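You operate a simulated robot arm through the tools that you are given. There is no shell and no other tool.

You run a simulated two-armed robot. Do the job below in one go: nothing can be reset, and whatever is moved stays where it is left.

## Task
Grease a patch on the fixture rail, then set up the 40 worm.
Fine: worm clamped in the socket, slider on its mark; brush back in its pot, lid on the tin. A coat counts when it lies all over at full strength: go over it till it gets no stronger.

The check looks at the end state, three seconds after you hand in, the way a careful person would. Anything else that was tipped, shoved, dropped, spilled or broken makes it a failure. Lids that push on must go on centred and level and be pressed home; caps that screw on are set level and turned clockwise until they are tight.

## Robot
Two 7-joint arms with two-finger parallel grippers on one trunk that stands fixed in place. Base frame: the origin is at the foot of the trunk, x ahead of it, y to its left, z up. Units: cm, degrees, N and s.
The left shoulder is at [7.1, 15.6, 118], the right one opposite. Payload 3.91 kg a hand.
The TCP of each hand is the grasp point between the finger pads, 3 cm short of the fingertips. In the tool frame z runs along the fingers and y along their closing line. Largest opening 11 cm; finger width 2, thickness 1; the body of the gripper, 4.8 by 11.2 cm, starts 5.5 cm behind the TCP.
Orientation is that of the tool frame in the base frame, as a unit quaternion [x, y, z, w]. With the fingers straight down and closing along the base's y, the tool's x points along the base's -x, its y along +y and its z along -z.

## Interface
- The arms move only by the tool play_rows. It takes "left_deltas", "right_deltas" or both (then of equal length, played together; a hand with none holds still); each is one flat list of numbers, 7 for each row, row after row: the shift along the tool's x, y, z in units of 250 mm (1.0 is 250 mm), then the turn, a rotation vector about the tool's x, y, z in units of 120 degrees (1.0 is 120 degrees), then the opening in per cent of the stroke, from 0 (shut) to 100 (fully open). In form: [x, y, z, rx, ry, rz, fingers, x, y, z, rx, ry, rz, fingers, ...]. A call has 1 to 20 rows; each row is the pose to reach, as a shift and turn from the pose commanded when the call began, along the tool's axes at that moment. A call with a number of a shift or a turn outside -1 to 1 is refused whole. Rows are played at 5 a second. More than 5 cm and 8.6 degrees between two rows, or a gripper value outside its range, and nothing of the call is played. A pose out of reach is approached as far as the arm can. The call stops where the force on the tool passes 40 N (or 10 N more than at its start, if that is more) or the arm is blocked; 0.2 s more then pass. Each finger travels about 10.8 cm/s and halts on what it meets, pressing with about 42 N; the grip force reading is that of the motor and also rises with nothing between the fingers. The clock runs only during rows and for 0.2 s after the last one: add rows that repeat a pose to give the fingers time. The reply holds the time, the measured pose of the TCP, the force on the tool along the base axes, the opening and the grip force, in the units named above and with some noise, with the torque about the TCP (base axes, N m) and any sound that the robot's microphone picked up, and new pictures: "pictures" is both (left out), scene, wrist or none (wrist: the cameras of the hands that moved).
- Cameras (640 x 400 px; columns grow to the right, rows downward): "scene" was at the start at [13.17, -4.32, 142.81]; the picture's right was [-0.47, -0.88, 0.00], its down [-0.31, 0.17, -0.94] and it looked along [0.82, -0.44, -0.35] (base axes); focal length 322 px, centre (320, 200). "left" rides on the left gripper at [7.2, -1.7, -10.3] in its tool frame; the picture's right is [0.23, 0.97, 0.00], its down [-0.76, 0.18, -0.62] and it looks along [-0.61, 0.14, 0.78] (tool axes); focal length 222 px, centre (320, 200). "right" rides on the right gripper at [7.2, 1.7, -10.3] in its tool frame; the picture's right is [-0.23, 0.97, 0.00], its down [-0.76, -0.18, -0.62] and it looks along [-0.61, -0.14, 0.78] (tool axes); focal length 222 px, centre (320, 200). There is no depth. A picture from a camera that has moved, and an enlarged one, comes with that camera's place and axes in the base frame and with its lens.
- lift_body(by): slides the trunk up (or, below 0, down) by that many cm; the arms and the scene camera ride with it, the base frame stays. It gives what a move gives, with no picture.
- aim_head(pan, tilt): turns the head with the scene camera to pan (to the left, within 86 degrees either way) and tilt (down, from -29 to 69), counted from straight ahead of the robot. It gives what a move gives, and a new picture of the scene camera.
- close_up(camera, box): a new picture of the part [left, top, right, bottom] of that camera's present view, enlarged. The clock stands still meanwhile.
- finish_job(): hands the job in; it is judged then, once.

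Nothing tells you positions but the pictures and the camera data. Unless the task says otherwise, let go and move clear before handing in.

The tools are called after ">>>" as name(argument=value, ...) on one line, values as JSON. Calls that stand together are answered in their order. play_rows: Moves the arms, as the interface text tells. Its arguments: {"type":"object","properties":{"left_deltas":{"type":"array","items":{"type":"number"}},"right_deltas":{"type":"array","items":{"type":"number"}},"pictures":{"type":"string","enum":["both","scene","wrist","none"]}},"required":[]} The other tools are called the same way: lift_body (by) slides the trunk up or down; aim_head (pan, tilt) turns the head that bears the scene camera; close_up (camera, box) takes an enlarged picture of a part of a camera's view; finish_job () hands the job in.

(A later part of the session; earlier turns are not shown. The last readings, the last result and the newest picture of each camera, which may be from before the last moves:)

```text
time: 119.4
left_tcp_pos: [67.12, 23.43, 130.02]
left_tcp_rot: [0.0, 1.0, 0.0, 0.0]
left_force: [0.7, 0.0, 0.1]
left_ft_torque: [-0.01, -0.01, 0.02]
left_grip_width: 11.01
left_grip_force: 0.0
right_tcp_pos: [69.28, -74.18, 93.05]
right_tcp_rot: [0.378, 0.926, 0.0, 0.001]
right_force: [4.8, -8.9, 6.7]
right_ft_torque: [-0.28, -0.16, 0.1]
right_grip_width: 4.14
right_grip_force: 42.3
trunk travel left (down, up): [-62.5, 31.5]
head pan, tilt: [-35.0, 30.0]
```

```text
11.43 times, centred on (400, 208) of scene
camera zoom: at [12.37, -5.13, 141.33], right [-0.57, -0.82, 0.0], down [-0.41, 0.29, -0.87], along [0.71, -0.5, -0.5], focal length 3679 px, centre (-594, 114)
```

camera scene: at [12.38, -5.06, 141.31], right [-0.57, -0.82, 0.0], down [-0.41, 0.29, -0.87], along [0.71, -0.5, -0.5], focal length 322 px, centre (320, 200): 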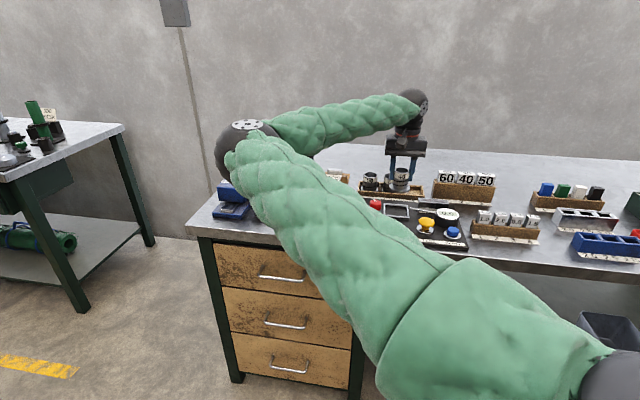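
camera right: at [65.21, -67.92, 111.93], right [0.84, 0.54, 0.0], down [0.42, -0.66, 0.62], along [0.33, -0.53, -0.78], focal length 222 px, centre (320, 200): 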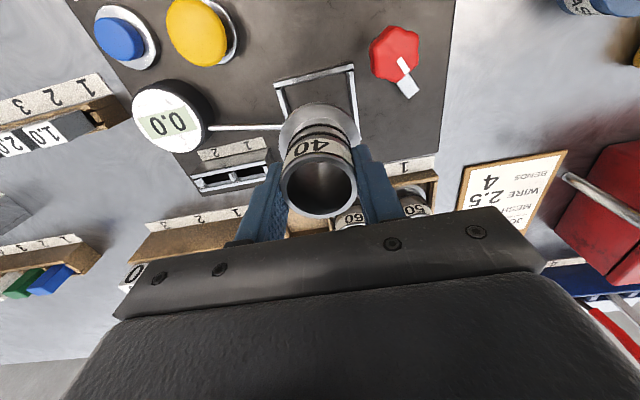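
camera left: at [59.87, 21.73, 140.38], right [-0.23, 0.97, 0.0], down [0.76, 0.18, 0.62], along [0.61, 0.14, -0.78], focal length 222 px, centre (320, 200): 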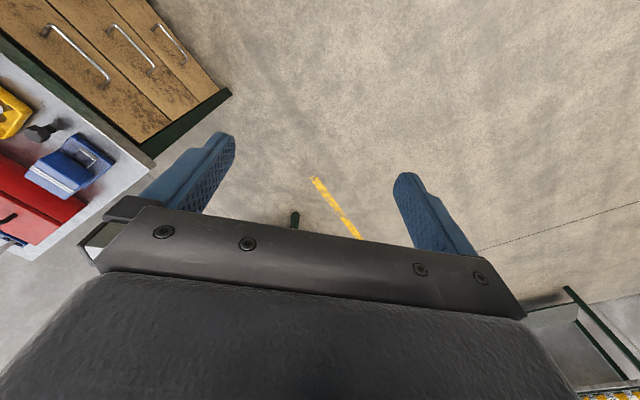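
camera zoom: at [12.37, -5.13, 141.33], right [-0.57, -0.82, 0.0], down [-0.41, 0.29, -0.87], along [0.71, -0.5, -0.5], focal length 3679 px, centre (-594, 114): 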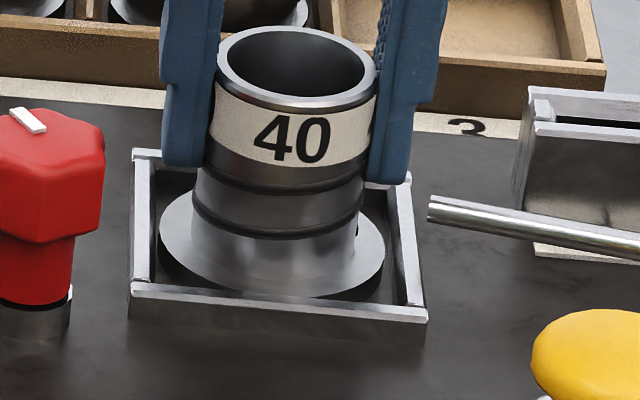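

The worm is seated inside the frame. I'll open just enough to release it and rise.

>>> play_rows(right_deltas=[0, 0, -0.004, 0, 0, 0, 0, 0, 0, -0.004, 0, 0, 0, 42, 0, 0, -0.004, 0, 0, 0, 46, 0, 0, -0.004, 0, 0, 0, 46, 0, 0, -0.08, 0, 0, 0, 46, 0, 0, -0.2, 0, 0, 0, 46, 0, 0, -0.36, 0, 0, 0, 46, 0, 0, -0.5, 0, 0, 0, 46], pictures="wrist")

>>> close_up(camera="right", box=[220, 20, 440, 160])

>>> close_up(camera="scene", box=[350, 180, 430, 250])

```text
time: 121.2
left_tcp_pos: [67.02, 23.41, 130.05]
left_tcp_rot: [-0.001, 1.0, 0.001, 0.001]
left_force: [0.2, 0.8, -0.5]
left_ft_torque: [-0.03, 0.01, -0.01]
left_grip_width: 10.99
left_grip_force: 0.0
right_tcp_pos: [69.48, -74.42, 105.5]
right_tcp_rot: [0.378, 0.926, 0.0, 0.0]
right_force: [0.4, 0.1, -1.3]
right_ft_torque: [0.0, 0.01, -0.01]
right_grip_width: 5.05
right_grip_force: 0.1
trunk travel left (down, up): [-62.5, 31.5]
head pan, tilt: [-35.0, 30.0]
camera right: at [65.48, -68.04, 115.75], right [0.84, 0.54, 0.0], down [0.42, -0.66, 0.62], along [0.33, -0.53, -0.78], focal length 222 px, centre (320, 200)
```

right: 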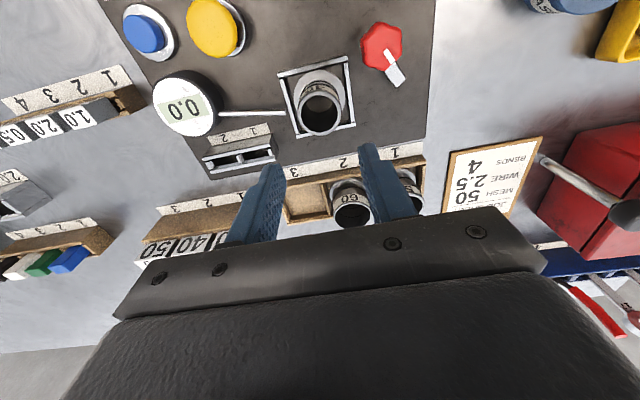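

```text
2.86 times, centred on (330, 90) of right
camera zoom: at [65.48, -68.04, 115.75], right [0.84, 0.54, 0.0], down [0.42, -0.66, 0.62], along [0.33, -0.53, -0.78], focal length 635 px, centre (291, 514)
```

zoom: 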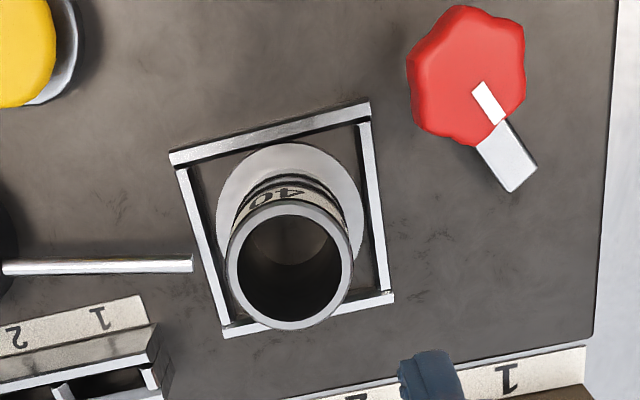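

```text
5.71 times, centred on (390, 215) of scene
camera zoom: at [12.32, -5.08, 141.31], right [-0.57, -0.82, 0.0], down [-0.41, 0.29, -0.87], along [0.71, -0.5, -0.5], focal length 1840 px, centre (-80, 114)
```

zoom: 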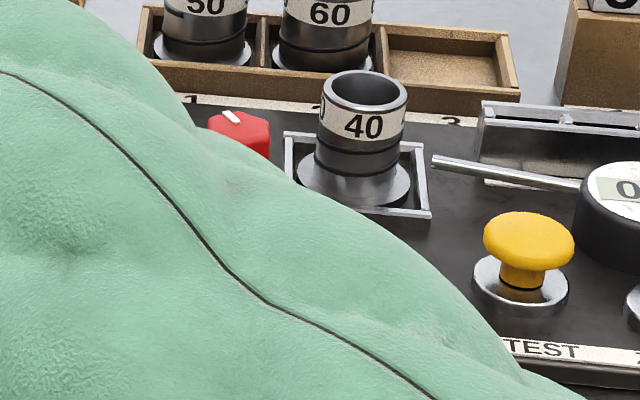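

The worm is in the socket, and the red knob's clamp bar points away from it. The bar needs a clockwise turn of about 80–90° to swing over the flange. I'll hover over the knob with the fingers yawed to suit its flats and keep the camera clear of the brush.

>>> play_rows(right_deltas=[0.025, 0.032, 0, 0, 0, -0.0625, 46, 0.05, 0.065, 0, 0, 0, -0.125, 46, 0.075, 0.097, 0, 0, 0, -0.1875, 46, 0.1, 0.129, 0, 0, 0, -0.25, 46, 0.125, 0.161, 0, 0, 0, -0.3125, 46, 0.15, 0.194, 0, 0, 0, -0.375, 46, 0.175, 0.226, 0, 0, 0, -0.4375, 46, 0.199, 0.258, 0, 0, 0, -0.5, 46], pictures="wrist")

>>> close_up(camera="right", box=[240, 60, 400, 180])

>>> close_up(camera="scene", box=[340, 160, 440, 240])

```text
time: 123.0
left_tcp_pos: [67.07, 23.48, 129.94]
left_tcp_rot: [0.0, 1.0, 0.0, -0.001]
left_force: [-0.1, 0.6, -0.5]
left_ft_torque: [-0.01, 0.02, -0.02]
left_grip_width: 11.0
left_grip_force: 0.0
right_tcp_pos: [70.43, -66.21, 105.66]
right_tcp_rot: [-0.136, 0.991, -0.001, -0.001]
right_force: [0.0, 0.3, -0.4]
right_ft_torque: [-0.02, 0.01, 0.02]
right_grip_width: 5.08
right_grip_force: 0.1
trunk travel left (down, up): [-62.5, 31.5]
head pan, tilt: [-35.0, 30.0]
camera right: at [63.0, -66.4, 115.98], right [-0.04, 1.0, 0.0], down [0.78, 0.03, 0.62], along [0.62, 0.03, -0.78], focal length 222 px, centre (320, 200)
```

right: 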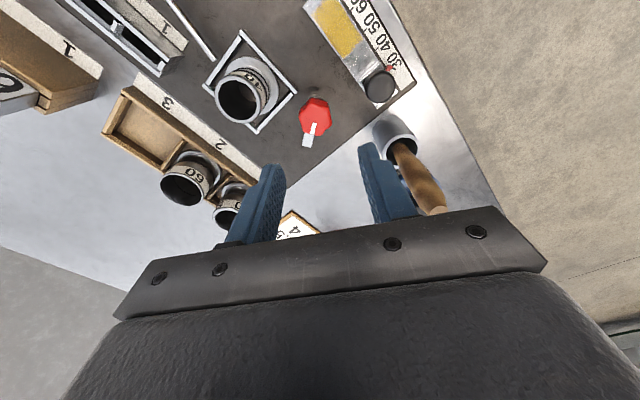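

```text
3.33 times, centred on (320, 120) of right
camera zoom: at [63.0, -66.4, 115.98], right [-0.04, 1.0, 0.0], down [0.78, 0.03, 0.62], along [0.62, 0.03, -0.78], focal length 740 px, centre (320, 467)
```

zoom: 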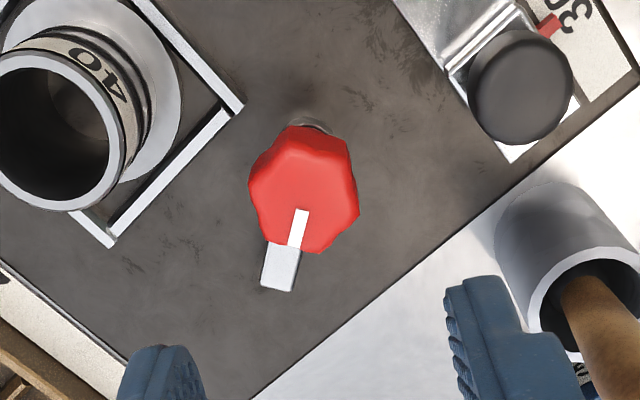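

```text
5.00 times, centred on (390, 200) of scene
camera zoom: at [12.38, -5.04, 141.31], right [-0.57, -0.82, 0.0], down [-0.41, 0.29, -0.87], along [0.71, -0.5, -0.5], focal length 1610 px, centre (-30, 200)
```

zoom: 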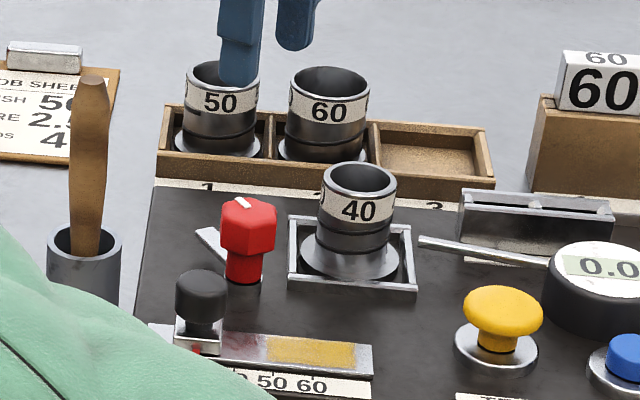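

The knob's flats line up with this finger direction. I'll shift 0.5 cm and descend partway for a closer look.

>>> play_rows(right_deltas=[-0.004, -0.0196, 0.06, 0, 0, 0, 46, -0.004, -0.0196, 0.18, 0, 0, 0, 46, -0.004, -0.0196, 0.3, 0, 0, 0, 46, -0.004, -0.0196, 0.36, 0, 0, 0, 46], pictures="wrist")

>>> close_up(camera="right", box=[220, 80, 420, 220])

>>> close_up(camera="scene", box=[330, 150, 420, 240])

```text
time: 124.0
left_tcp_pos: [67.16, 23.38, 129.97]
left_tcp_rot: [0.0, 1.0, 0.0, -0.001]
left_force: [0.3, -0.1, 0.3]
left_ft_torque: [0.0, -0.01, -0.01]
left_grip_width: 11.01
left_grip_force: 0.0
right_tcp_pos: [70.68, -66.44, 96.34]
right_tcp_rot: [-0.136, 0.991, 0.0, -0.002]
right_force: [-0.5, 0.1, -0.2]
right_ft_torque: [0.01, -0.03, 0.02]
right_grip_width: 5.07
right_grip_force: 0.1
trunk travel left (down, up): [-62.5, 31.5]
head pan, tilt: [-35.0, 30.0]
camera right: at [63.2, -66.67, 106.75], right [-0.04, 1.0, 0.0], down [0.78, 0.03, 0.62], along [0.62, 0.03, -0.78], focal length 222 px, centre (320, 200)
```

right: 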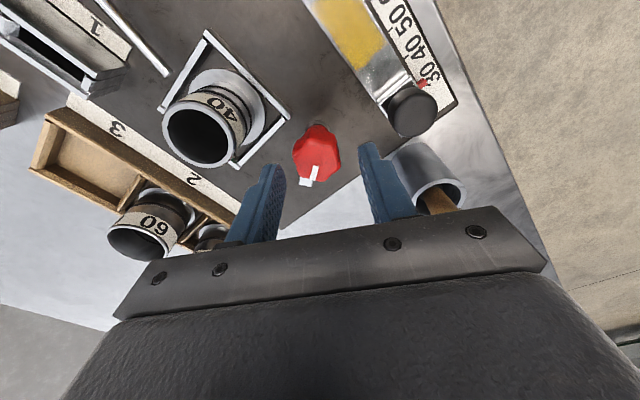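

```text
2.86 times, centred on (320, 150) of right
camera zoom: at [63.2, -66.67, 106.75], right [-0.04, 1.0, 0.0], down [0.78, 0.03, 0.62], along [0.62, 0.03, -0.78], focal length 635 px, centre (320, 343)
```

zoom: 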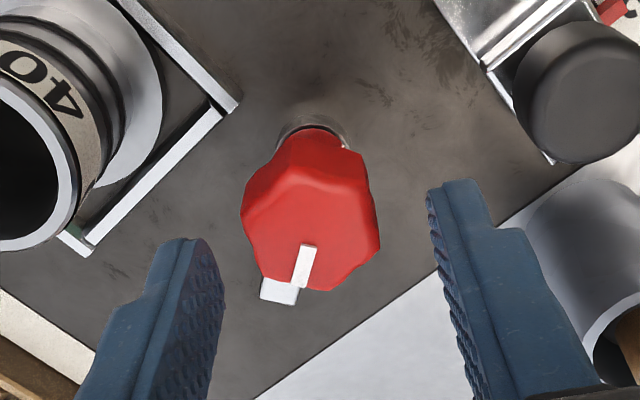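

```text
4.44 times, centred on (375, 195) of scene
camera zoom: at [12.39, -5.07, 141.31], right [-0.57, -0.82, 0.0], down [-0.41, 0.29, -0.87], along [0.71, -0.5, -0.5], focal length 1431 px, centre (76, 222)
```

zoom: 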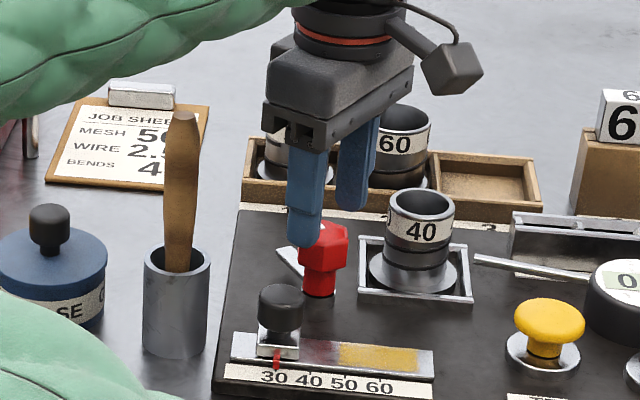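

>>> play_rows(right_deltas=[0.005, -0.007, 0.03, 0, 0, 0, 46, 0.005, -0.007, 0.078, 0, 0, 0, 46, 0.005, -0.007, 0.08, 0, 0, 0, 46], pictures="none")

>>> close_up(camera="right", box=[220, 80, 420, 220])

>>> close_up(camera="scene", box=[340, 180, 400, 230])

```text
time: 124.8
left_tcp_pos: [67.19, 23.37, 130.02]
left_tcp_rot: [0.001, 1.0, 0.0, 0.0]
left_force: [-0.3, 0.1, 0.9]
left_ft_torque: [-0.02, -0.02, -0.01]
left_grip_width: 10.97
left_grip_force: 0.0
right_tcp_pos: [70.51, -66.56, 94.42]
right_tcp_rot: [-0.136, 0.991, 0.0, -0.001]
right_force: [0.9, 0.3, 0.4]
right_ft_torque: [0.01, 0.01, -0.02]
right_grip_width: 5.05
right_grip_force: 0.1
trunk travel left (down, up): [-62.5, 31.5]
head pan, tilt: [-35.0, 30.0]
```

```text
2.86 times, centred on (320, 150) of right
camera zoom: at [63.0, -66.82, 104.71], right [-0.04, 1.0, 0.0], down [0.78, 0.03, 0.62], along [0.62, 0.03, -0.78], focal length 635 px, centre (320, 343)
```

zoom: 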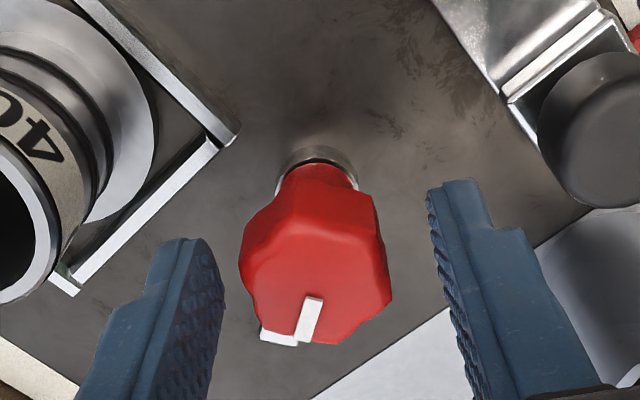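

```text
8.00 times, centred on (370, 205) of scene
camera zoom: at [12.36, -5.08, 141.31], right [-0.57, -0.82, 0.0], down [-0.41, 0.29, -0.87], along [0.71, -0.5, -0.5], focal length 2575 px, centre (-80, 160)
```

zoom: 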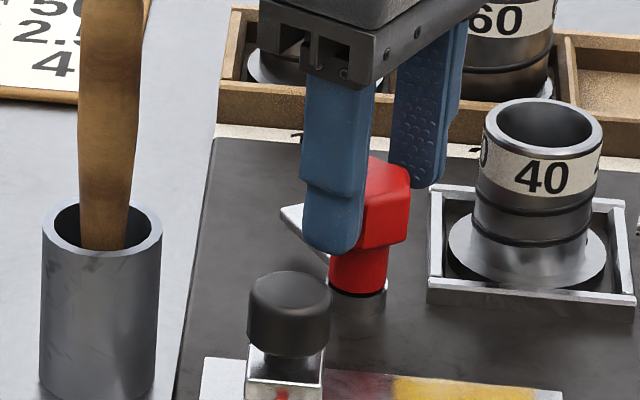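

>>> play_rows(right_deltas=[0, 0, 0, 0, 0, 0, 36, 0, 0, 0, 0, 0, 0, 28, 0, 0, 0, 0, 0, 0, 10, 0, 0, 0, 0, 0, 0, 0, 0, 0, 0, 0, 0, 0, 0], pictures="none")

>>> close_up(camera="right", box=[220, 80, 420, 220])

```text
time: 126.0
left_tcp_pos: [67.15, 23.24, 129.94]
left_tcp_rot: [0.0, 1.0, 0.0, -0.001]
left_force: [0.1, -0.6, 0.4]
left_ft_torque: [0.0, -0.03, 0.01]
left_grip_width: 11.0
left_grip_force: 0.2
right_tcp_pos: [70.42, -66.74, 94.26]
right_tcp_rot: [-0.135, 0.991, 0.0, -0.001]
right_force: [14.3, -23.9, 7.8]
right_ft_torque: [-0.89, -0.57, -0.15]
right_grip_width: 3.28
right_grip_force: 44.9
trunk travel left (down, up): [-62.5, 31.5]
head pan, tilt: [-35.0, 30.0]
```

```text
2.86 times, centred on (320, 150) of right
camera zoom: at [63.04, -67.0, 104.7], right [-0.04, 1.0, 0.0], down [0.78, 0.03, 0.62], along [0.62, 0.03, -0.78], focal length 635 px, centre (320, 343)
```

zoom: 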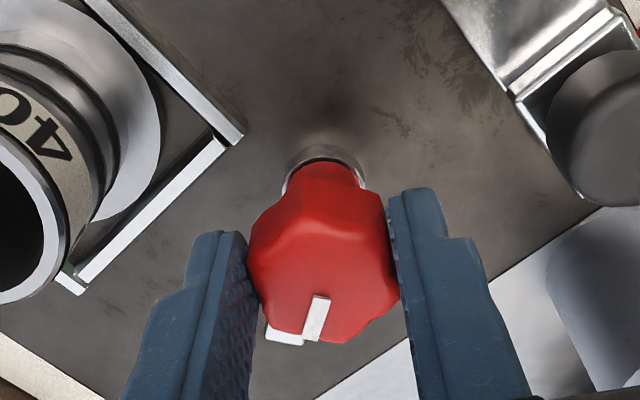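

The knob is gripped (3.28 cm), but with about 28 N of side load because I'm slightly off-centre. I'll relieve that before turning.

>>> play_rows(right_deltas=[-0.002, -0.006, 0, 0, 0, 0, 0, -0.003, -0.01, 0, 0, 0, 0, 0], pictures="none")

```text
time: 126.6
left_tcp_pos: [67.01, 23.53, 130.1]
left_tcp_rot: [0.0, 1.0, -0.001, 0.0]
left_force: [0.0, 0.4, 0.3]
left_ft_torque: [0.0, 0.03, 0.0]
left_grip_width: 11.0
left_grip_force: 0.0
right_tcp_pos: [70.45, -66.88, 94.29]
right_tcp_rot: [-0.136, 0.991, 0.002, -0.001]
right_force: [-10.0, 1.0, 2.4]
right_ft_torque: [0.35, -0.46, 0.03]
right_grip_width: 3.25
right_grip_force: 45.2
trunk travel left (down, up): [-62.5, 31.5]
head pan, tilt: [-35.0, 30.0]
```

>>> play_rows(right_deltas=[0.002, 0, 0, 0, 0, 0, 0, 0.002, 0, 0, 0, 0, 0.03, 0, 0.002, 0, 0, 0, 0, 0.07, 0, 0.002, 0, 0, 0, 0, 0.11, 0], pictures="none")

>>> close_up(camera="right", box=[220, 80, 420, 220])

```text
time: 127.6
left_tcp_pos: [67.1, 23.55, 130.07]
left_tcp_rot: [0.0, 1.0, 0.001, 0.0]
left_force: [0.1, 0.5, 0.1]
left_ft_torque: [0.03, 0.0, -0.02]
left_grip_width: 10.99
left_grip_force: 0.0
right_tcp_pos: [70.48, -66.64, 94.27]
right_tcp_rot: [-0.025, 1.0, 0.002, -0.002]
right_force: [-7.0, 12.3, 1.5]
right_ft_torque: [0.33, -0.14, 0.08]
right_grip_width: 3.29
right_grip_force: 45.0
trunk travel left (down, up): [-62.5, 31.5]
head pan, tilt: [-35.0, 30.0]
stopped in row 4 (right hand): the force on the tool passed its limit at 42 N (the readings are from after the stop); the commanded pose is now the measured one
```

```text
2.86 times, centred on (320, 150) of right
camera zoom: at [63.19, -65.33, 104.74], right [0.18, 0.98, 0.0], down [0.77, -0.14, 0.62], along [0.61, -0.11, -0.78], focal length 635 px, centre (320, 343)
```

zoom: 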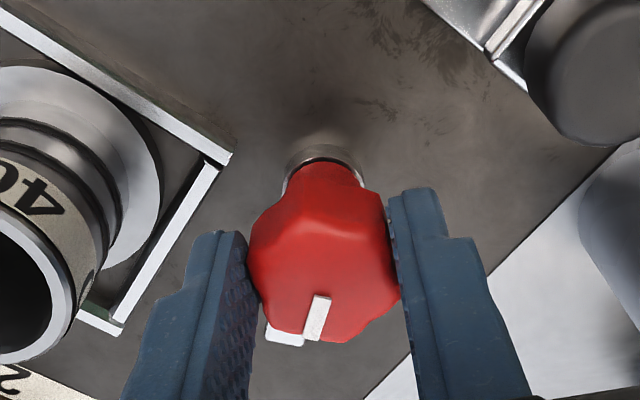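

The knob turned about 13° clockwise with the hand before side force stopped it. I'll relieve the side load and continue in smaller steps.

>>> play_rows(right_deltas=[0.002, 0.005, 0, 0, 0, 0, 0, 0.002, 0.005, 0, 0, 0, 0, 0], pictures="none")

```text
time: 128.2
left_tcp_pos: [67.01, 23.51, 130.03]
left_tcp_rot: [0.0, 1.0, 0.0, 0.0]
left_force: [-0.6, 0.3, -0.7]
left_ft_torque: [0.01, 0.03, 0.01]
left_grip_width: 11.03
left_grip_force: 0.0
right_tcp_pos: [70.58, -66.61, 94.45]
right_tcp_rot: [-0.025, 1.0, 0.001, -0.002]
right_force: [3.8, -1.4, 6.4]
right_ft_torque: [-0.05, 0.85, -0.02]
right_grip_width: 3.27
right_grip_force: 44.7
trunk travel left (down, up): [-62.5, 31.5]
head pan, tilt: [-35.0, 30.0]
```

>>> play_rows(right_deltas=[0, 0, 0, 0, 0, 0.04, 0, 0, 0, 0, 0, 0, 0.08, 0, 0, 0, 0, 0, 0, 0.12, 0], pictures="none")

```text
time: 129.0
left_tcp_pos: [67.01, 23.58, 129.97]
left_tcp_rot: [0.0, 1.0, -0.001, 0.0]
left_force: [0.3, 0.8, 0.0]
left_ft_torque: [0.03, -0.02, 0.03]
left_grip_width: 11.0
left_grip_force: 0.1
right_tcp_pos: [70.5, -66.57, 94.35]
right_tcp_rot: [0.1, 0.995, 0.001, -0.002]
right_force: [-4.3, 14.1, 5.5]
right_ft_torque: [0.39, -0.81, 0.04]
right_grip_width: 3.3
right_grip_force: 44.5
trunk travel left (down, up): [-62.5, 31.5]
head pan, tilt: [-35.0, 30.0]
```

>>> play_rows(right_deltas=[0.002, 0.005, 0, 0, 0, 0, 0, 0.002, 0.005, 0, 0, 0, 0.04, 0, 0.002, 0.005, 0, 0, 0, 0.08, 0, 0.002, 0.005, 0, 0, 0, 0.12, 0], pictures="none")

>>> close_up(camera="right", box=[220, 60, 420, 200])

>>> close_up(camera="scene", box=[330, 160, 410, 230])

```text
time: 130.0
left_tcp_pos: [67.07, 23.51, 129.98]
left_tcp_rot: [0.0, 1.0, -0.001, 0.001]
left_force: [0.1, 0.2, 0.0]
left_ft_torque: [0.01, 0.0, 0.01]
left_grip_width: 10.99
left_grip_force: 0.1
right_tcp_pos: [70.6, -66.47, 94.31]
right_tcp_rot: [0.224, 0.975, 0.001, -0.001]
right_force: [8.8, 5.1, 10.4]
right_ft_torque: [0.13, -0.66, 0.03]
right_grip_width: 3.26
right_grip_force: 44.8
trunk travel left (down, up): [-62.5, 31.5]
head pan, tilt: [-35.0, 30.0]
```

```text
2.86 times, centred on (320, 130) of right
camera zoom: at [64.77, -61.7, 104.73], right [0.63, 0.78, 0.0], down [0.61, -0.49, 0.62], along [0.48, -0.39, -0.78], focal length 635 px, centre (320, 400)
```

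zoom: 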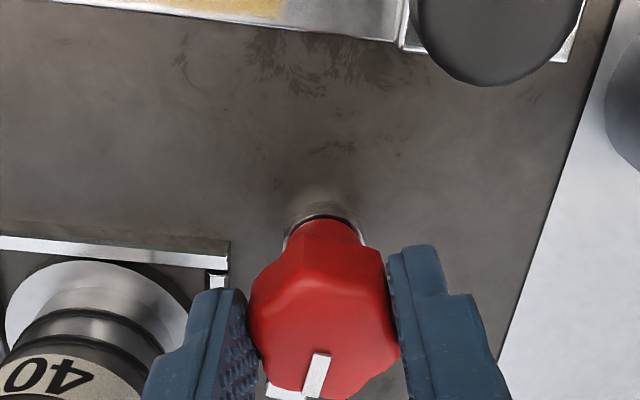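

```text
5.71 times, centred on (370, 195) of scene
camera zoom: at [12.38, -4.96, 141.32], right [-0.57, -0.82, 0.0], down [-0.41, 0.29, -0.87], along [0.71, -0.5, -0.5], focal length 1840 px, centre (34, 229)
```

zoom: 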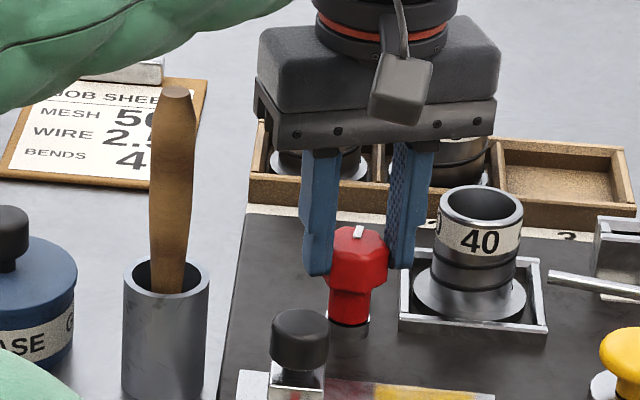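

>>> play_rows(right_deltas=[-0.002, 0.003, -0.002, 0, 0, 0.03, 0, -0.002, 0.003, -0.002, 0, 0, 0.06, 0, -0.002, 0.003, -0.002, 0, 0, 0.09, 0, -0.002, 0.003, -0.002, 0, 0, 0.12, 0], pictures="none")

```text
time: 131.0
left_tcp_pos: [67.14, 23.55, 129.95]
left_tcp_rot: [0.001, 1.0, -0.001, -0.002]
left_force: [-0.8, 0.5, -0.2]
left_ft_torque: [-0.01, 0.01, 0.0]
left_grip_width: 11.0
left_grip_force: 0.0
right_tcp_pos: [70.54, -66.24, 94.41]
right_tcp_rot: [0.345, 0.939, 0.0, -0.003]
right_force: [9.0, 11.1, 1.4]
right_ft_torque: [0.94, 0.06, 0.11]
right_grip_width: 3.28
right_grip_force: 44.9
trunk travel left (down, up): [-62.5, 31.5]
head pan, tilt: [-35.0, 30.0]
```

>>> play_rows(right_deltas=[0, 0.005, 0, 0, 0, 0.03, 0, 0, 0.006, 0, 0, 0, 0.06, 0, 0, 0.006, 0, 0, 0, 0.09, 0, 0, 0.006, 0, 0, 0, 0.12, 0], pictures="none")

>>> close_up(camera="right", box=[220, 60, 420, 200])

>>> close_up(camera="scene", box=[330, 160, 410, 230])

```text
time: 132.0
left_tcp_pos: [67.05, 23.64, 129.99]
left_tcp_rot: [-0.001, 1.0, 0.0, 0.0]
left_force: [-0.3, 0.2, -0.5]
left_ft_torque: [0.02, -0.02, -0.01]
left_grip_width: 10.97
left_grip_force: 0.0
right_tcp_pos: [70.71, -66.16, 94.26]
right_tcp_rot: [0.459, 0.888, 0.0, -0.002]
right_force: [14.6, 9.7, 10.1]
right_ft_torque: [1.0, -0.15, 0.06]
right_grip_width: 3.28
right_grip_force: 44.7
trunk travel left (down, up): [-62.5, 31.5]
head pan, tilt: [-35.0, 30.0]
```

```text
2.86 times, centred on (320, 130) of right
camera zoom: at [67.9, -59.3, 104.73], right [0.93, 0.38, 0.0], down [0.3, -0.73, 0.62], along [0.23, -0.58, -0.78], focal length 635 px, centre (320, 400)
```

zoom: 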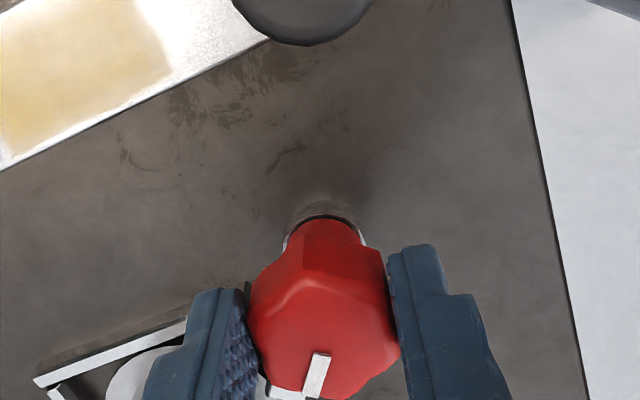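

```text
5.71 times, centred on (370, 195) of scene
camera zoom: at [12.44, -4.94, 141.32], right [-0.57, -0.82, 0.0], down [-0.41, 0.29, -0.87], along [0.71, -0.5, -0.5], focal length 1840 px, centre (34, 229)
```

zoom: 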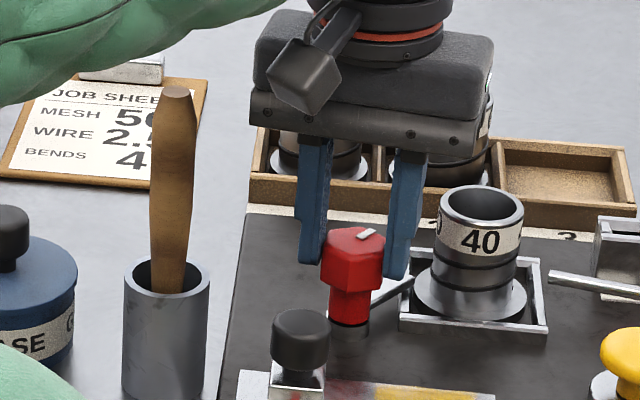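

The clamp bar is swinging towards the worm's flange. I'll continue turning.

>>> play_rows(right_deltas=[0, 0.005, -0.002, 0, 0, 0.02, 0, 0, 0.007, -0.002, 0, 0, 0.05, 0, 0, 0.007, -0.002, 0, 0, 0.08, 0], pictures="none")

>>> close_up(camera="scene", box=[350, 180, 410, 230])

```text
time: 132.8
left_tcp_pos: [67.05, 23.55, 129.94]
left_tcp_rot: [0.0, 1.0, 0.0, -0.001]
left_force: [0.4, 0.7, 0.8]
left_ft_torque: [0.0, 0.02, 0.02]
left_grip_width: 11.01
left_grip_force: 0.0
right_tcp_pos: [70.78, -66.33, 94.38]
right_tcp_rot: [0.533, 0.846, 0.0, -0.003]
right_force: [0.6, 13.8, -3.3]
right_ft_torque: [-0.56, -0.4, 0.02]
right_grip_width: 3.29
right_grip_force: 44.8
trunk travel left (down, up): [-62.5, 31.5]
head pan, tilt: [-35.0, 30.0]
```

```text
8.00 times, centred on (380, 205) of scene
camera zoom: at [12.38, -4.97, 141.3], right [-0.57, -0.82, 0.0], down [-0.41, 0.29, -0.87], along [0.71, -0.5, -0.5], focal length 2575 px, centre (-160, 160)
```

zoom: 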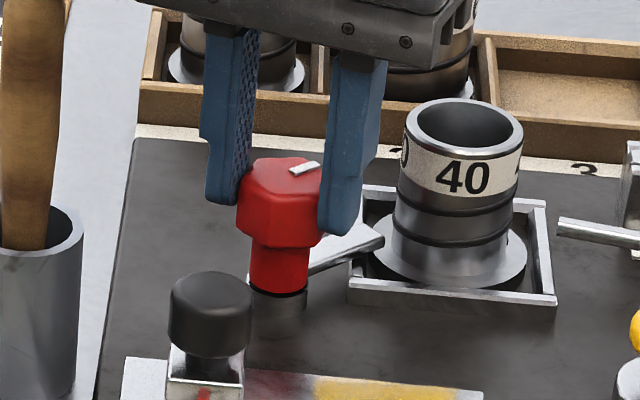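

>>> play_rows(right_deltas=[0.003, 0.002, 0, 0, 0, 0.02, 0, 0.005, 0.003, 0, 0, 0, 0.05, 0, 0.005, 0.003, 0, 0, 0, 0.08, 0], pictures="none")

>>> close_up(camera="scene", box=[350, 180, 410, 230])

>>> close_up(camera="right", box=[180, 80, 420, 220])

```text
time: 133.6
left_tcp_pos: [67.17, 23.42, 129.99]
left_tcp_rot: [-0.001, 1.0, 0.0, -0.001]
left_force: [1.2, -0.4, 0.3]
left_ft_torque: [0.0, 0.0, 0.0]
left_grip_width: 11.01
left_grip_force: 0.0
right_tcp_pos: [70.87, -66.16, 94.47]
right_tcp_rot: [0.601, 0.799, 0.0, -0.002]
right_force: [5.3, -2.4, 1.5]
right_ft_torque: [0.77, 0.17, 0.03]
right_grip_width: 3.3
right_grip_force: 45.1
trunk travel left (down, up): [-62.5, 31.5]
head pan, tilt: [-35.0, 30.0]
```

```text
8.00 times, centred on (380, 205) of scene
camera zoom: at [12.42, -5.11, 141.31], right [-0.57, -0.82, 0.0], down [-0.41, 0.29, -0.87], along [0.71, -0.5, -0.5], focal length 2575 px, centre (-160, 160)
```

zoom: 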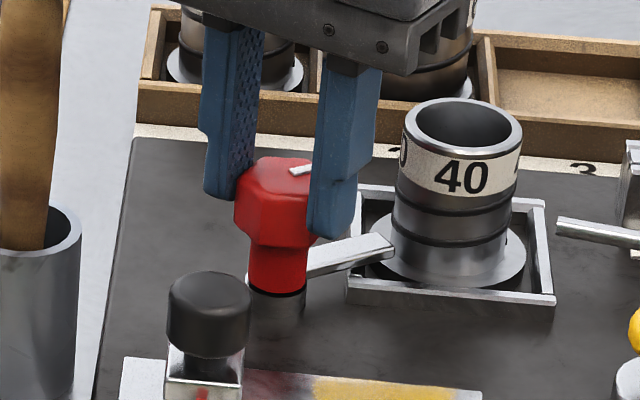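

```text
2.67 times, centred on (300, 150) of right
camera zoom: at [70.49, -58.69, 104.73], right [1.0, 0.05, 0.0], down [0.04, -0.78, 0.62], along [0.03, -0.62, -0.78], focal length 592 px, centre (373, 333)
```

zoom: 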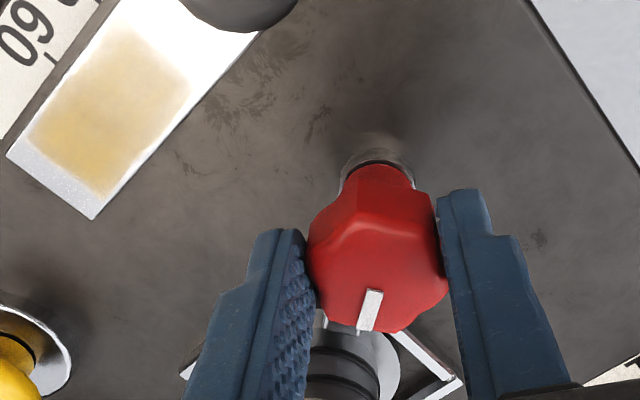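

The knob has turned about 90° and the bar lies over the flange, pointing at the worm. I'll check whether it is at a stop by turning slightly more.

>>> play_rows(right_deltas=[0, 0.002, 0, 0, 0, 0.015, 0, 0, 0.002, 0, 0, 0, 0.03, 0], pictures="none")

>>> close_up(camera="scene", box=[350, 180, 410, 230])

```text
time: 134.2
left_tcp_pos: [67.15, 23.36, 129.98]
left_tcp_rot: [0.0, 1.0, -0.001, -0.001]
left_force: [0.4, -1.6, 0.1]
left_ft_torque: [0.04, 0.04, 0.02]
left_grip_width: 10.96
left_grip_force: 0.0
right_tcp_pos: [70.93, -66.09, 94.34]
right_tcp_rot: [0.61, 0.792, 0.0, -0.001]
right_force: [13.2, -7.6, 4.3]
right_ft_torque: [-0.25, -0.58, 0.34]
right_grip_width: 3.27
right_grip_force: 45.4
trunk travel left (down, up): [-62.5, 31.5]
head pan, tilt: [-35.0, 30.0]
```

```text
8.00 times, centred on (380, 205) of scene
camera zoom: at [12.46, -5.12, 141.31], right [-0.57, -0.82, 0.0], down [-0.41, 0.29, -0.87], along [0.71, -0.5, -0.5], focal length 2575 px, centre (-160, 160)
```

zoom: 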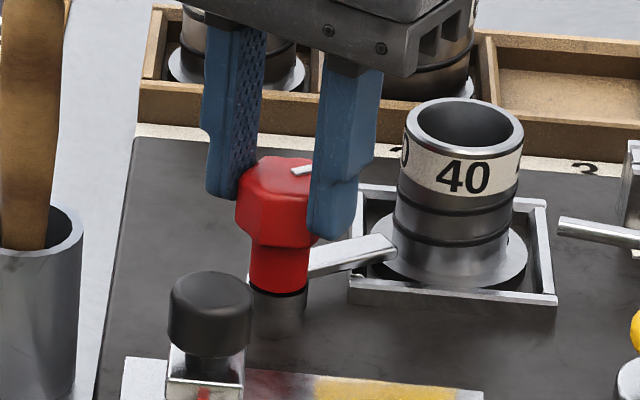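

There is a firm stop (torque rose to 0.34 N·m with no further rotation), so the worm is clamped. I'll release the knob and rise.

>>> play_rows(right_deltas=[0, 0, 0, 0, 0, 0, 20, 0, 0, 0, 0, 0, 0, 46, 0, 0, 0, 0, 0, 0, 46, 0, 0, -0.1, 0, 0, 0, 46, 0, 0, -0.26, 0, 0, 0, 46, 0, 0, -0.42, 0, 0, 0, 46], pictures="both")

>>> close_up(camera="scene", box=[340, 170, 440, 250])

>>> close_up(camera="right", box=[200, 40, 440, 200])

```text
time: 135.6
left_tcp_pos: [67.04, 23.42, 130.02]
left_tcp_rot: [0.0, 1.0, 0.0, 0.0]
left_force: [-0.9, -0.9, -0.1]
left_ft_torque: [-0.01, 0.0, 0.0]
left_grip_width: 11.0
left_grip_force: 0.0
right_tcp_pos: [70.79, -66.16, 94.3]
right_tcp_rot: [0.61, 0.792, 0.001, -0.002]
right_force: [0.6, -0.2, -0.8]
right_ft_torque: [0.04, 0.01, 0.01]
right_grip_width: 5.04
right_grip_force: 0.1
right hand out of reach, approached as far as the arm can: row 4, 5, 6
trunk travel left (down, up): [-62.5, 31.5]
head pan, tilt: [-35.0, 30.0]
camera scene: at [12.37, -5.08, 141.31], right [-0.57, -0.82, 0.0], down [-0.41, 0.29, -0.87], along [0.71, -0.5, -0.5], focal length 322 px, centre (320, 200)
camera right: at [70.51, -58.63, 104.73], right [1.0, 0.03, 0.0], down [0.02, -0.78, 0.62], along [0.02, -0.62, -0.78], focal length 222 px, centre (320, 200)
```

scene: 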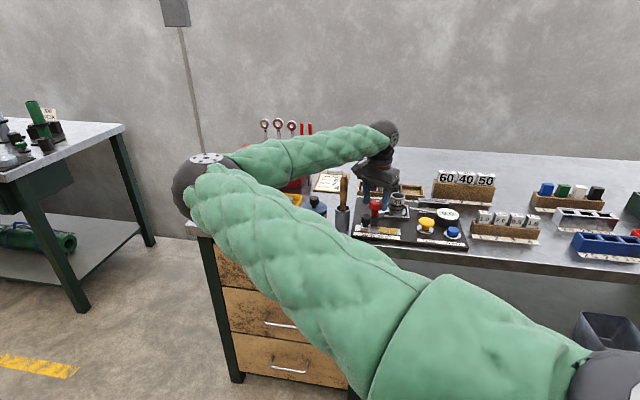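
right: 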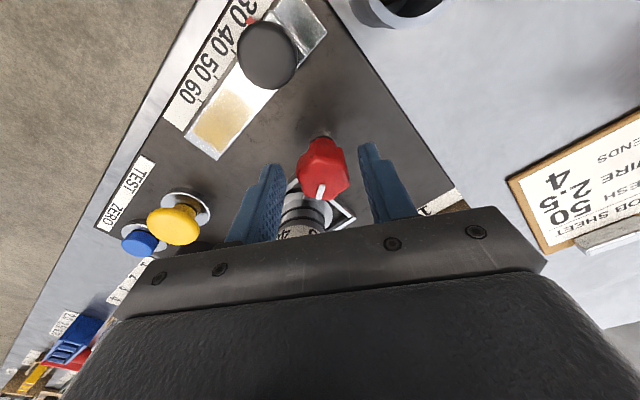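

```text
5.00 times, centred on (390, 210) of scene
camera zoom: at [12.37, -5.08, 141.31], right [-0.57, -0.82, 0.0], down [-0.41, 0.29, -0.87], along [0.71, -0.5, -0.5], focal length 1610 px, centre (-30, 150)
```

zoom: 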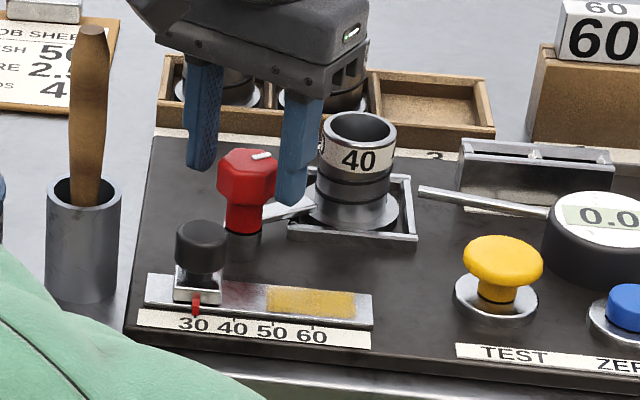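

```text
2.50 times, centred on (320, 120) of right
camera zoom: at [70.51, -58.63, 104.73], right [1.0, 0.03, 0.0], down [0.02, -0.78, 0.62], along [0.02, -0.62, -0.78], focal length 555 px, centre (320, 400)
```

zoom: 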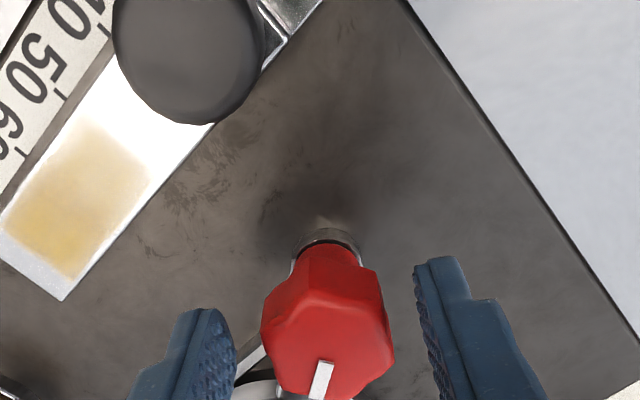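

The fingers are open, but the wrist is at its limit here. I'll turn the hand back (the open fingers clear the knob) and then rise.

>>> play_rows(right_deltas=[0, 0, 0, 0, 0, -0.05, 48, 0, 0, 0, 0, 0, -0.11, 48, 0, 0, -0.02, 0, 0, -0.17, 48, 0, 0, -0.1, 0, 0, -0.22, 48, 0, 0, -0.25, 0, 0, -0.26, 48, 0, 0, -0.4, 0, 0, -0.26, 48], pictures="wrist")

>>> close_up(camera="scene", box=[340, 170, 440, 250])

>>> close_up(camera="right", box=[200, 20, 440, 180])

```text
time: 137.0
left_tcp_pos: [67.03, 23.44, 129.94]
left_tcp_rot: [0.0, 1.0, 0.0, -0.001]
left_force: [0.3, -0.9, -0.7]
left_ft_torque: [0.04, 0.02, -0.02]
left_grip_width: 11.01
left_grip_force: 0.0
right_tcp_pos: [71.03, -65.56, 104.7]
right_tcp_rot: [0.393, 0.92, 0.001, -0.002]
right_force: [0.3, 0.2, 0.3]
right_ft_torque: [0.02, 0.02, -0.01]
right_grip_width: 5.28
right_grip_force: 0.0
trunk travel left (down, up): [-62.5, 31.5]
head pan, tilt: [-35.0, 30.0]
camera right: at [67.19, -59.12, 115.13], right [0.86, 0.51, 0.0], down [0.4, -0.68, 0.62], along [0.32, -0.53, -0.79], focal length 222 px, centre (320, 200)
```

right: 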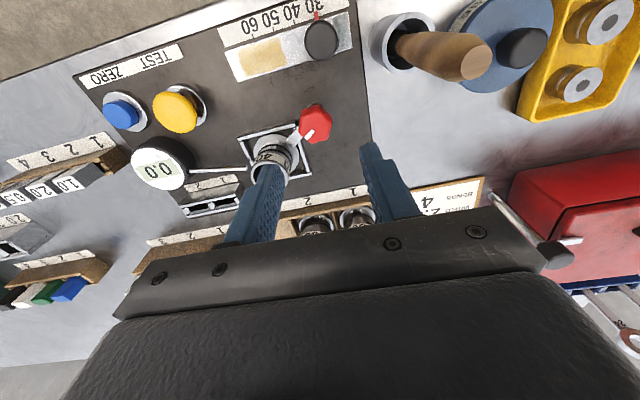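

```text
5.00 times, centred on (390, 210) of scene
camera zoom: at [12.32, -5.07, 141.31], right [-0.57, -0.82, 0.0], down [-0.41, 0.29, -0.87], along [0.71, -0.5, -0.5], focal length 1610 px, centre (-30, 150)
```

zoom: 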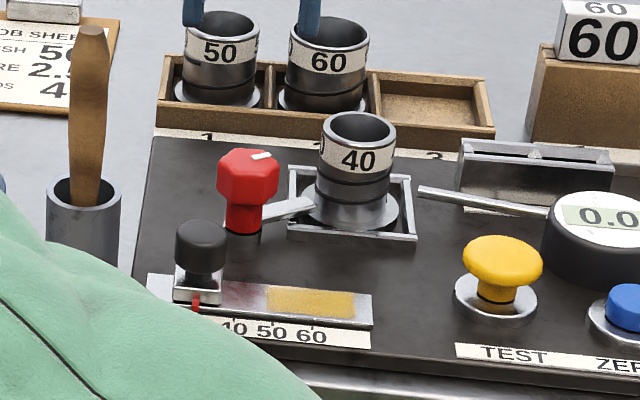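

```text
2.50 times, centred on (320, 100) of right
camera zoom: at [67.19, -59.12, 115.13], right [0.86, 0.51, 0.0], down [0.4, -0.68, 0.62], along [0.32, -0.53, -0.79], focal length 555 px, centre (320, 450)
```

zoom: 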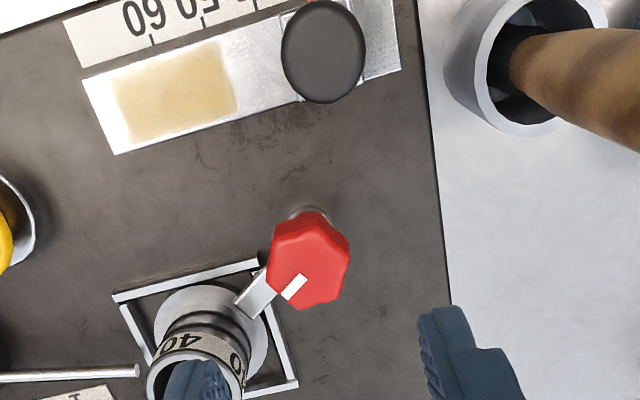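

The clamp bar is over the worm's flange. Next is the slider: I'll turn the hand back to yaw 0 and hover over the slider's black knob at about (67.9, -60.0).

>>> play_rows(right_deltas=[0.035, 0.009, 0, 0, 0, -0.055, 46, 0.07, 0.018, 0, 0, 0, -0.11, 46, 0.105, 0.026, 0, 0, 0, -0.165, 46, 0.14, 0.035, 0, 0, 0, -0.22, 46, 0.175, 0.044, 0, 0, 0, -0.275, 46, 0.21, 0.052, 0, 0, 0, -0.33, 46, 0.246, 0.061, 0, 0, 0, -0.386, 46], pictures="wrist")

>>> close_up(camera="right", box=[240, 60, 400, 180])

>>> close_up(camera="scene", box=[340, 200, 400, 250])

```text
time: 138.6
left_tcp_pos: [67.11, 23.45, 130.03]
left_tcp_rot: [-0.001, 1.0, 0.0, 0.0]
left_force: [0.4, 0.2, 0.5]
left_ft_torque: [-0.01, -0.02, -0.01]
left_grip_width: 11.0
left_grip_force: 0.1
right_tcp_pos: [68.03, -60.23, 104.63]
right_tcp_rot: [-0.001, 1.0, 0.001, -0.002]
right_force: [-1.1, 0.8, 0.4]
right_ft_torque: [-0.02, -0.03, 0.02]
right_grip_width: 5.07
right_grip_force: 0.1
trunk travel left (down, up): [-62.5, 31.5]
head pan, tilt: [-35.0, 30.0]
camera right: at [60.75, -58.5, 115.06], right [0.23, 0.97, 0.0], down [0.76, -0.18, 0.62], along [0.6, -0.14, -0.78], focal length 222 px, centre (320, 200)
```

right: 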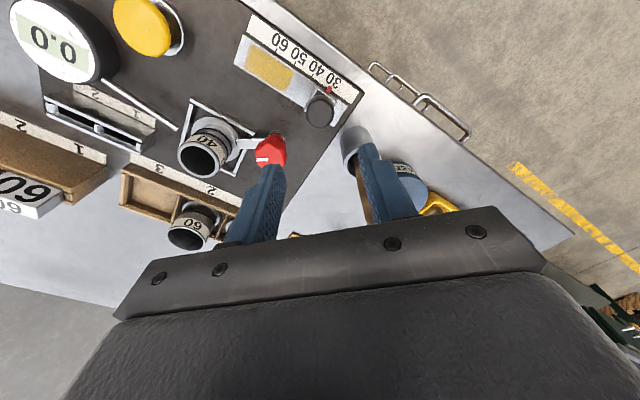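

```text
3.33 times, centred on (320, 120) of right
camera zoom: at [60.75, -58.5, 115.06], right [0.23, 0.97, 0.0], down [0.76, -0.18, 0.62], along [0.6, -0.14, -0.78], focal length 740 px, centre (320, 467)
```

zoom: 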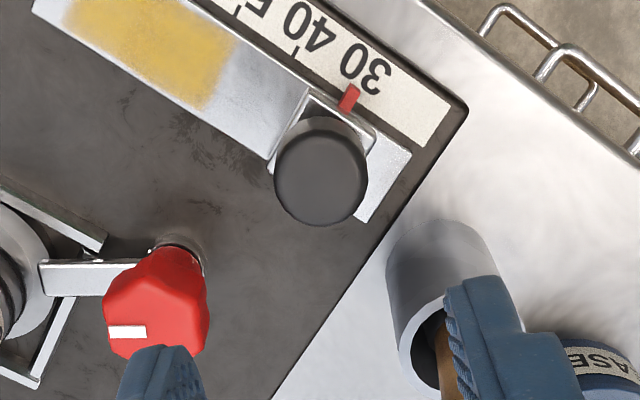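

```text
8.00 times, centred on (370, 225) of scene
camera zoom: at [12.37, -5.05, 141.31], right [-0.57, -0.82, 0.0], down [-0.41, 0.29, -0.87], along [0.71, -0.5, -0.5], focal length 2575 px, centre (-80, 0)
```

zoom: 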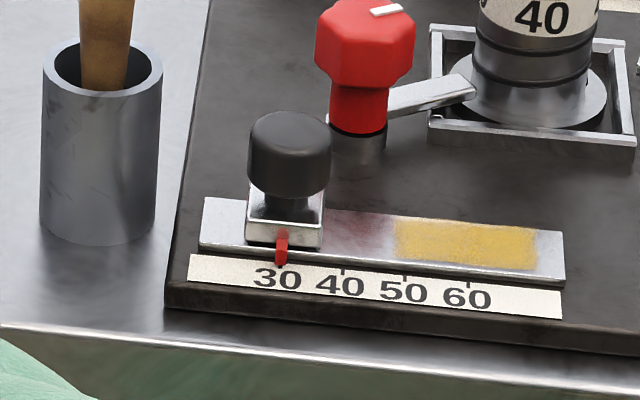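

The scale and pointer are clear: the slider is on 30 and the 40 mark is about 2.25 cm along. I'm right over the knob, so I'll descend.

>>> play_rows(right_deltas=[0, 0, 0.14, 0, 0, 0, 46, 0, 0, 0.28, 0, 0, 0, 46, 0, 0, 0.38, 0, 0, 0, 46], pictures="none")

>>> close_up(camera="right", box=[220, 80, 420, 220])

>>> close_up(camera="scene", box=[330, 170, 410, 250])

```text
time: 139.4
left_tcp_pos: [67.14, 23.51, 129.96]
left_tcp_rot: [0.001, 1.0, 0.0, -0.001]
left_force: [0.1, -0.3, -0.2]
left_ft_torque: [0.02, -0.02, 0.01]
left_grip_width: 11.02
left_grip_force: 0.0
right_tcp_pos: [67.79, -60.11, 95.08]
right_tcp_rot: [0.0, 1.0, 0.001, -0.002]
right_force: [0.3, -0.1, 0.6]
right_ft_torque: [-0.02, 0.02, -0.01]
right_grip_width: 5.07
right_grip_force: 0.1
trunk travel left (down, up): [-62.5, 31.5]
head pan, tilt: [-35.0, 30.0]
```

```text
2.86 times, centred on (320, 150) of right
camera zoom: at [60.56, -58.4, 105.42], right [0.23, 0.97, 0.0], down [0.76, -0.18, 0.62], along [0.6, -0.14, -0.78], focal length 635 px, centre (320, 343)
```

zoom: 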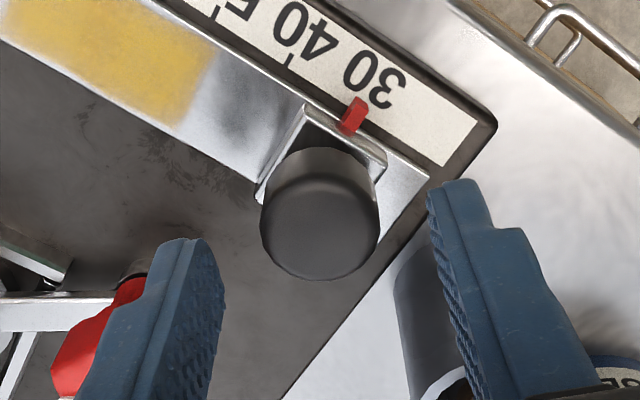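

```text
5.00 times, centred on (370, 210) of scene
camera zoom: at [12.41, -5.09, 141.31], right [-0.57, -0.82, 0.0], down [-0.41, 0.29, -0.87], along [0.71, -0.5, -0.5], focal length 1610 px, centre (70, 150)
```

zoom: 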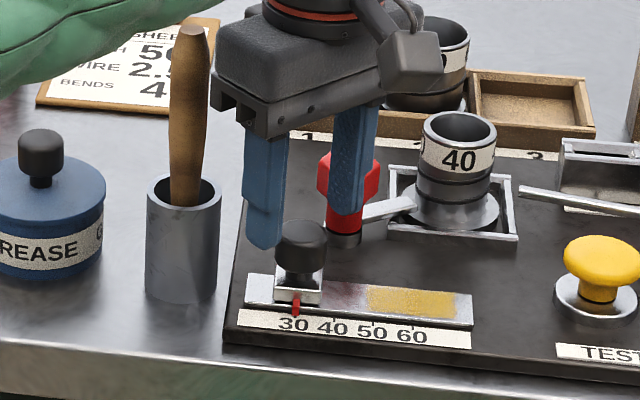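

>>> play_rows(right_deltas=[-0.004, 0, 0.06, 0, 0, 0, 46, -0.004, 0, 0.1, 0, 0, 0, 46, -0.004, 0, 0.1, 0, 0, 0, 36, -0.004, 0, 0.1, 0, 0, 0, 28, -0.004, 0, 0.1, 0, 0, 0, 10, -0.004, 0, 0.1, 0, 0, 0, 10], pictures="none")

>>> close_up(camera="right", box=[220, 60, 420, 220])

>>> close_up(camera="scene", box=[340, 200, 400, 250])

```text
time: 140.8
left_tcp_pos: [67.09, 23.35, 129.9]
left_tcp_rot: [-0.001, 1.0, 0.0, -0.001]
left_force: [0.1, 0.4, -0.7]
left_ft_torque: [-0.02, -0.03, 0.02]
left_grip_width: 11.0
left_grip_force: 0.1
right_tcp_pos: [67.91, -60.05, 92.56]
right_tcp_rot: [-0.001, 1.0, 0.002, -0.002]
right_force: [2.9, -16.1, 2.8]
right_ft_torque: [-0.59, -0.08, -0.08]
right_grip_width: 2.94
right_grip_force: 45.1
trunk travel left (down, up): [-62.5, 31.5]
head pan, tilt: [-35.0, 30.0]
```

```text
2.50 times, centred on (320, 140) of right
camera zoom: at [60.74, -58.4, 102.95], right [0.23, 0.97, 0.0], down [0.76, -0.18, 0.62], along [0.6, -0.14, -0.78], focal length 555 px, centre (320, 350)
```

zoom: 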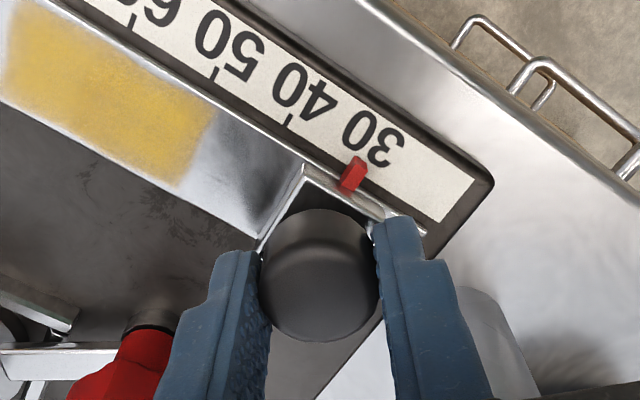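

```text
8.00 times, centred on (370, 225) of scene
camera zoom: at [12.39, -5.21, 141.31], right [-0.57, -0.82, 0.0], down [-0.41, 0.29, -0.87], along [0.71, -0.5, -0.5], focal length 2575 px, centre (-80, 0)
```

zoom: 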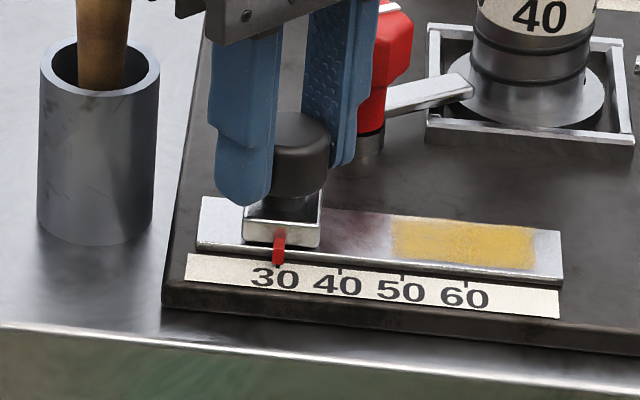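

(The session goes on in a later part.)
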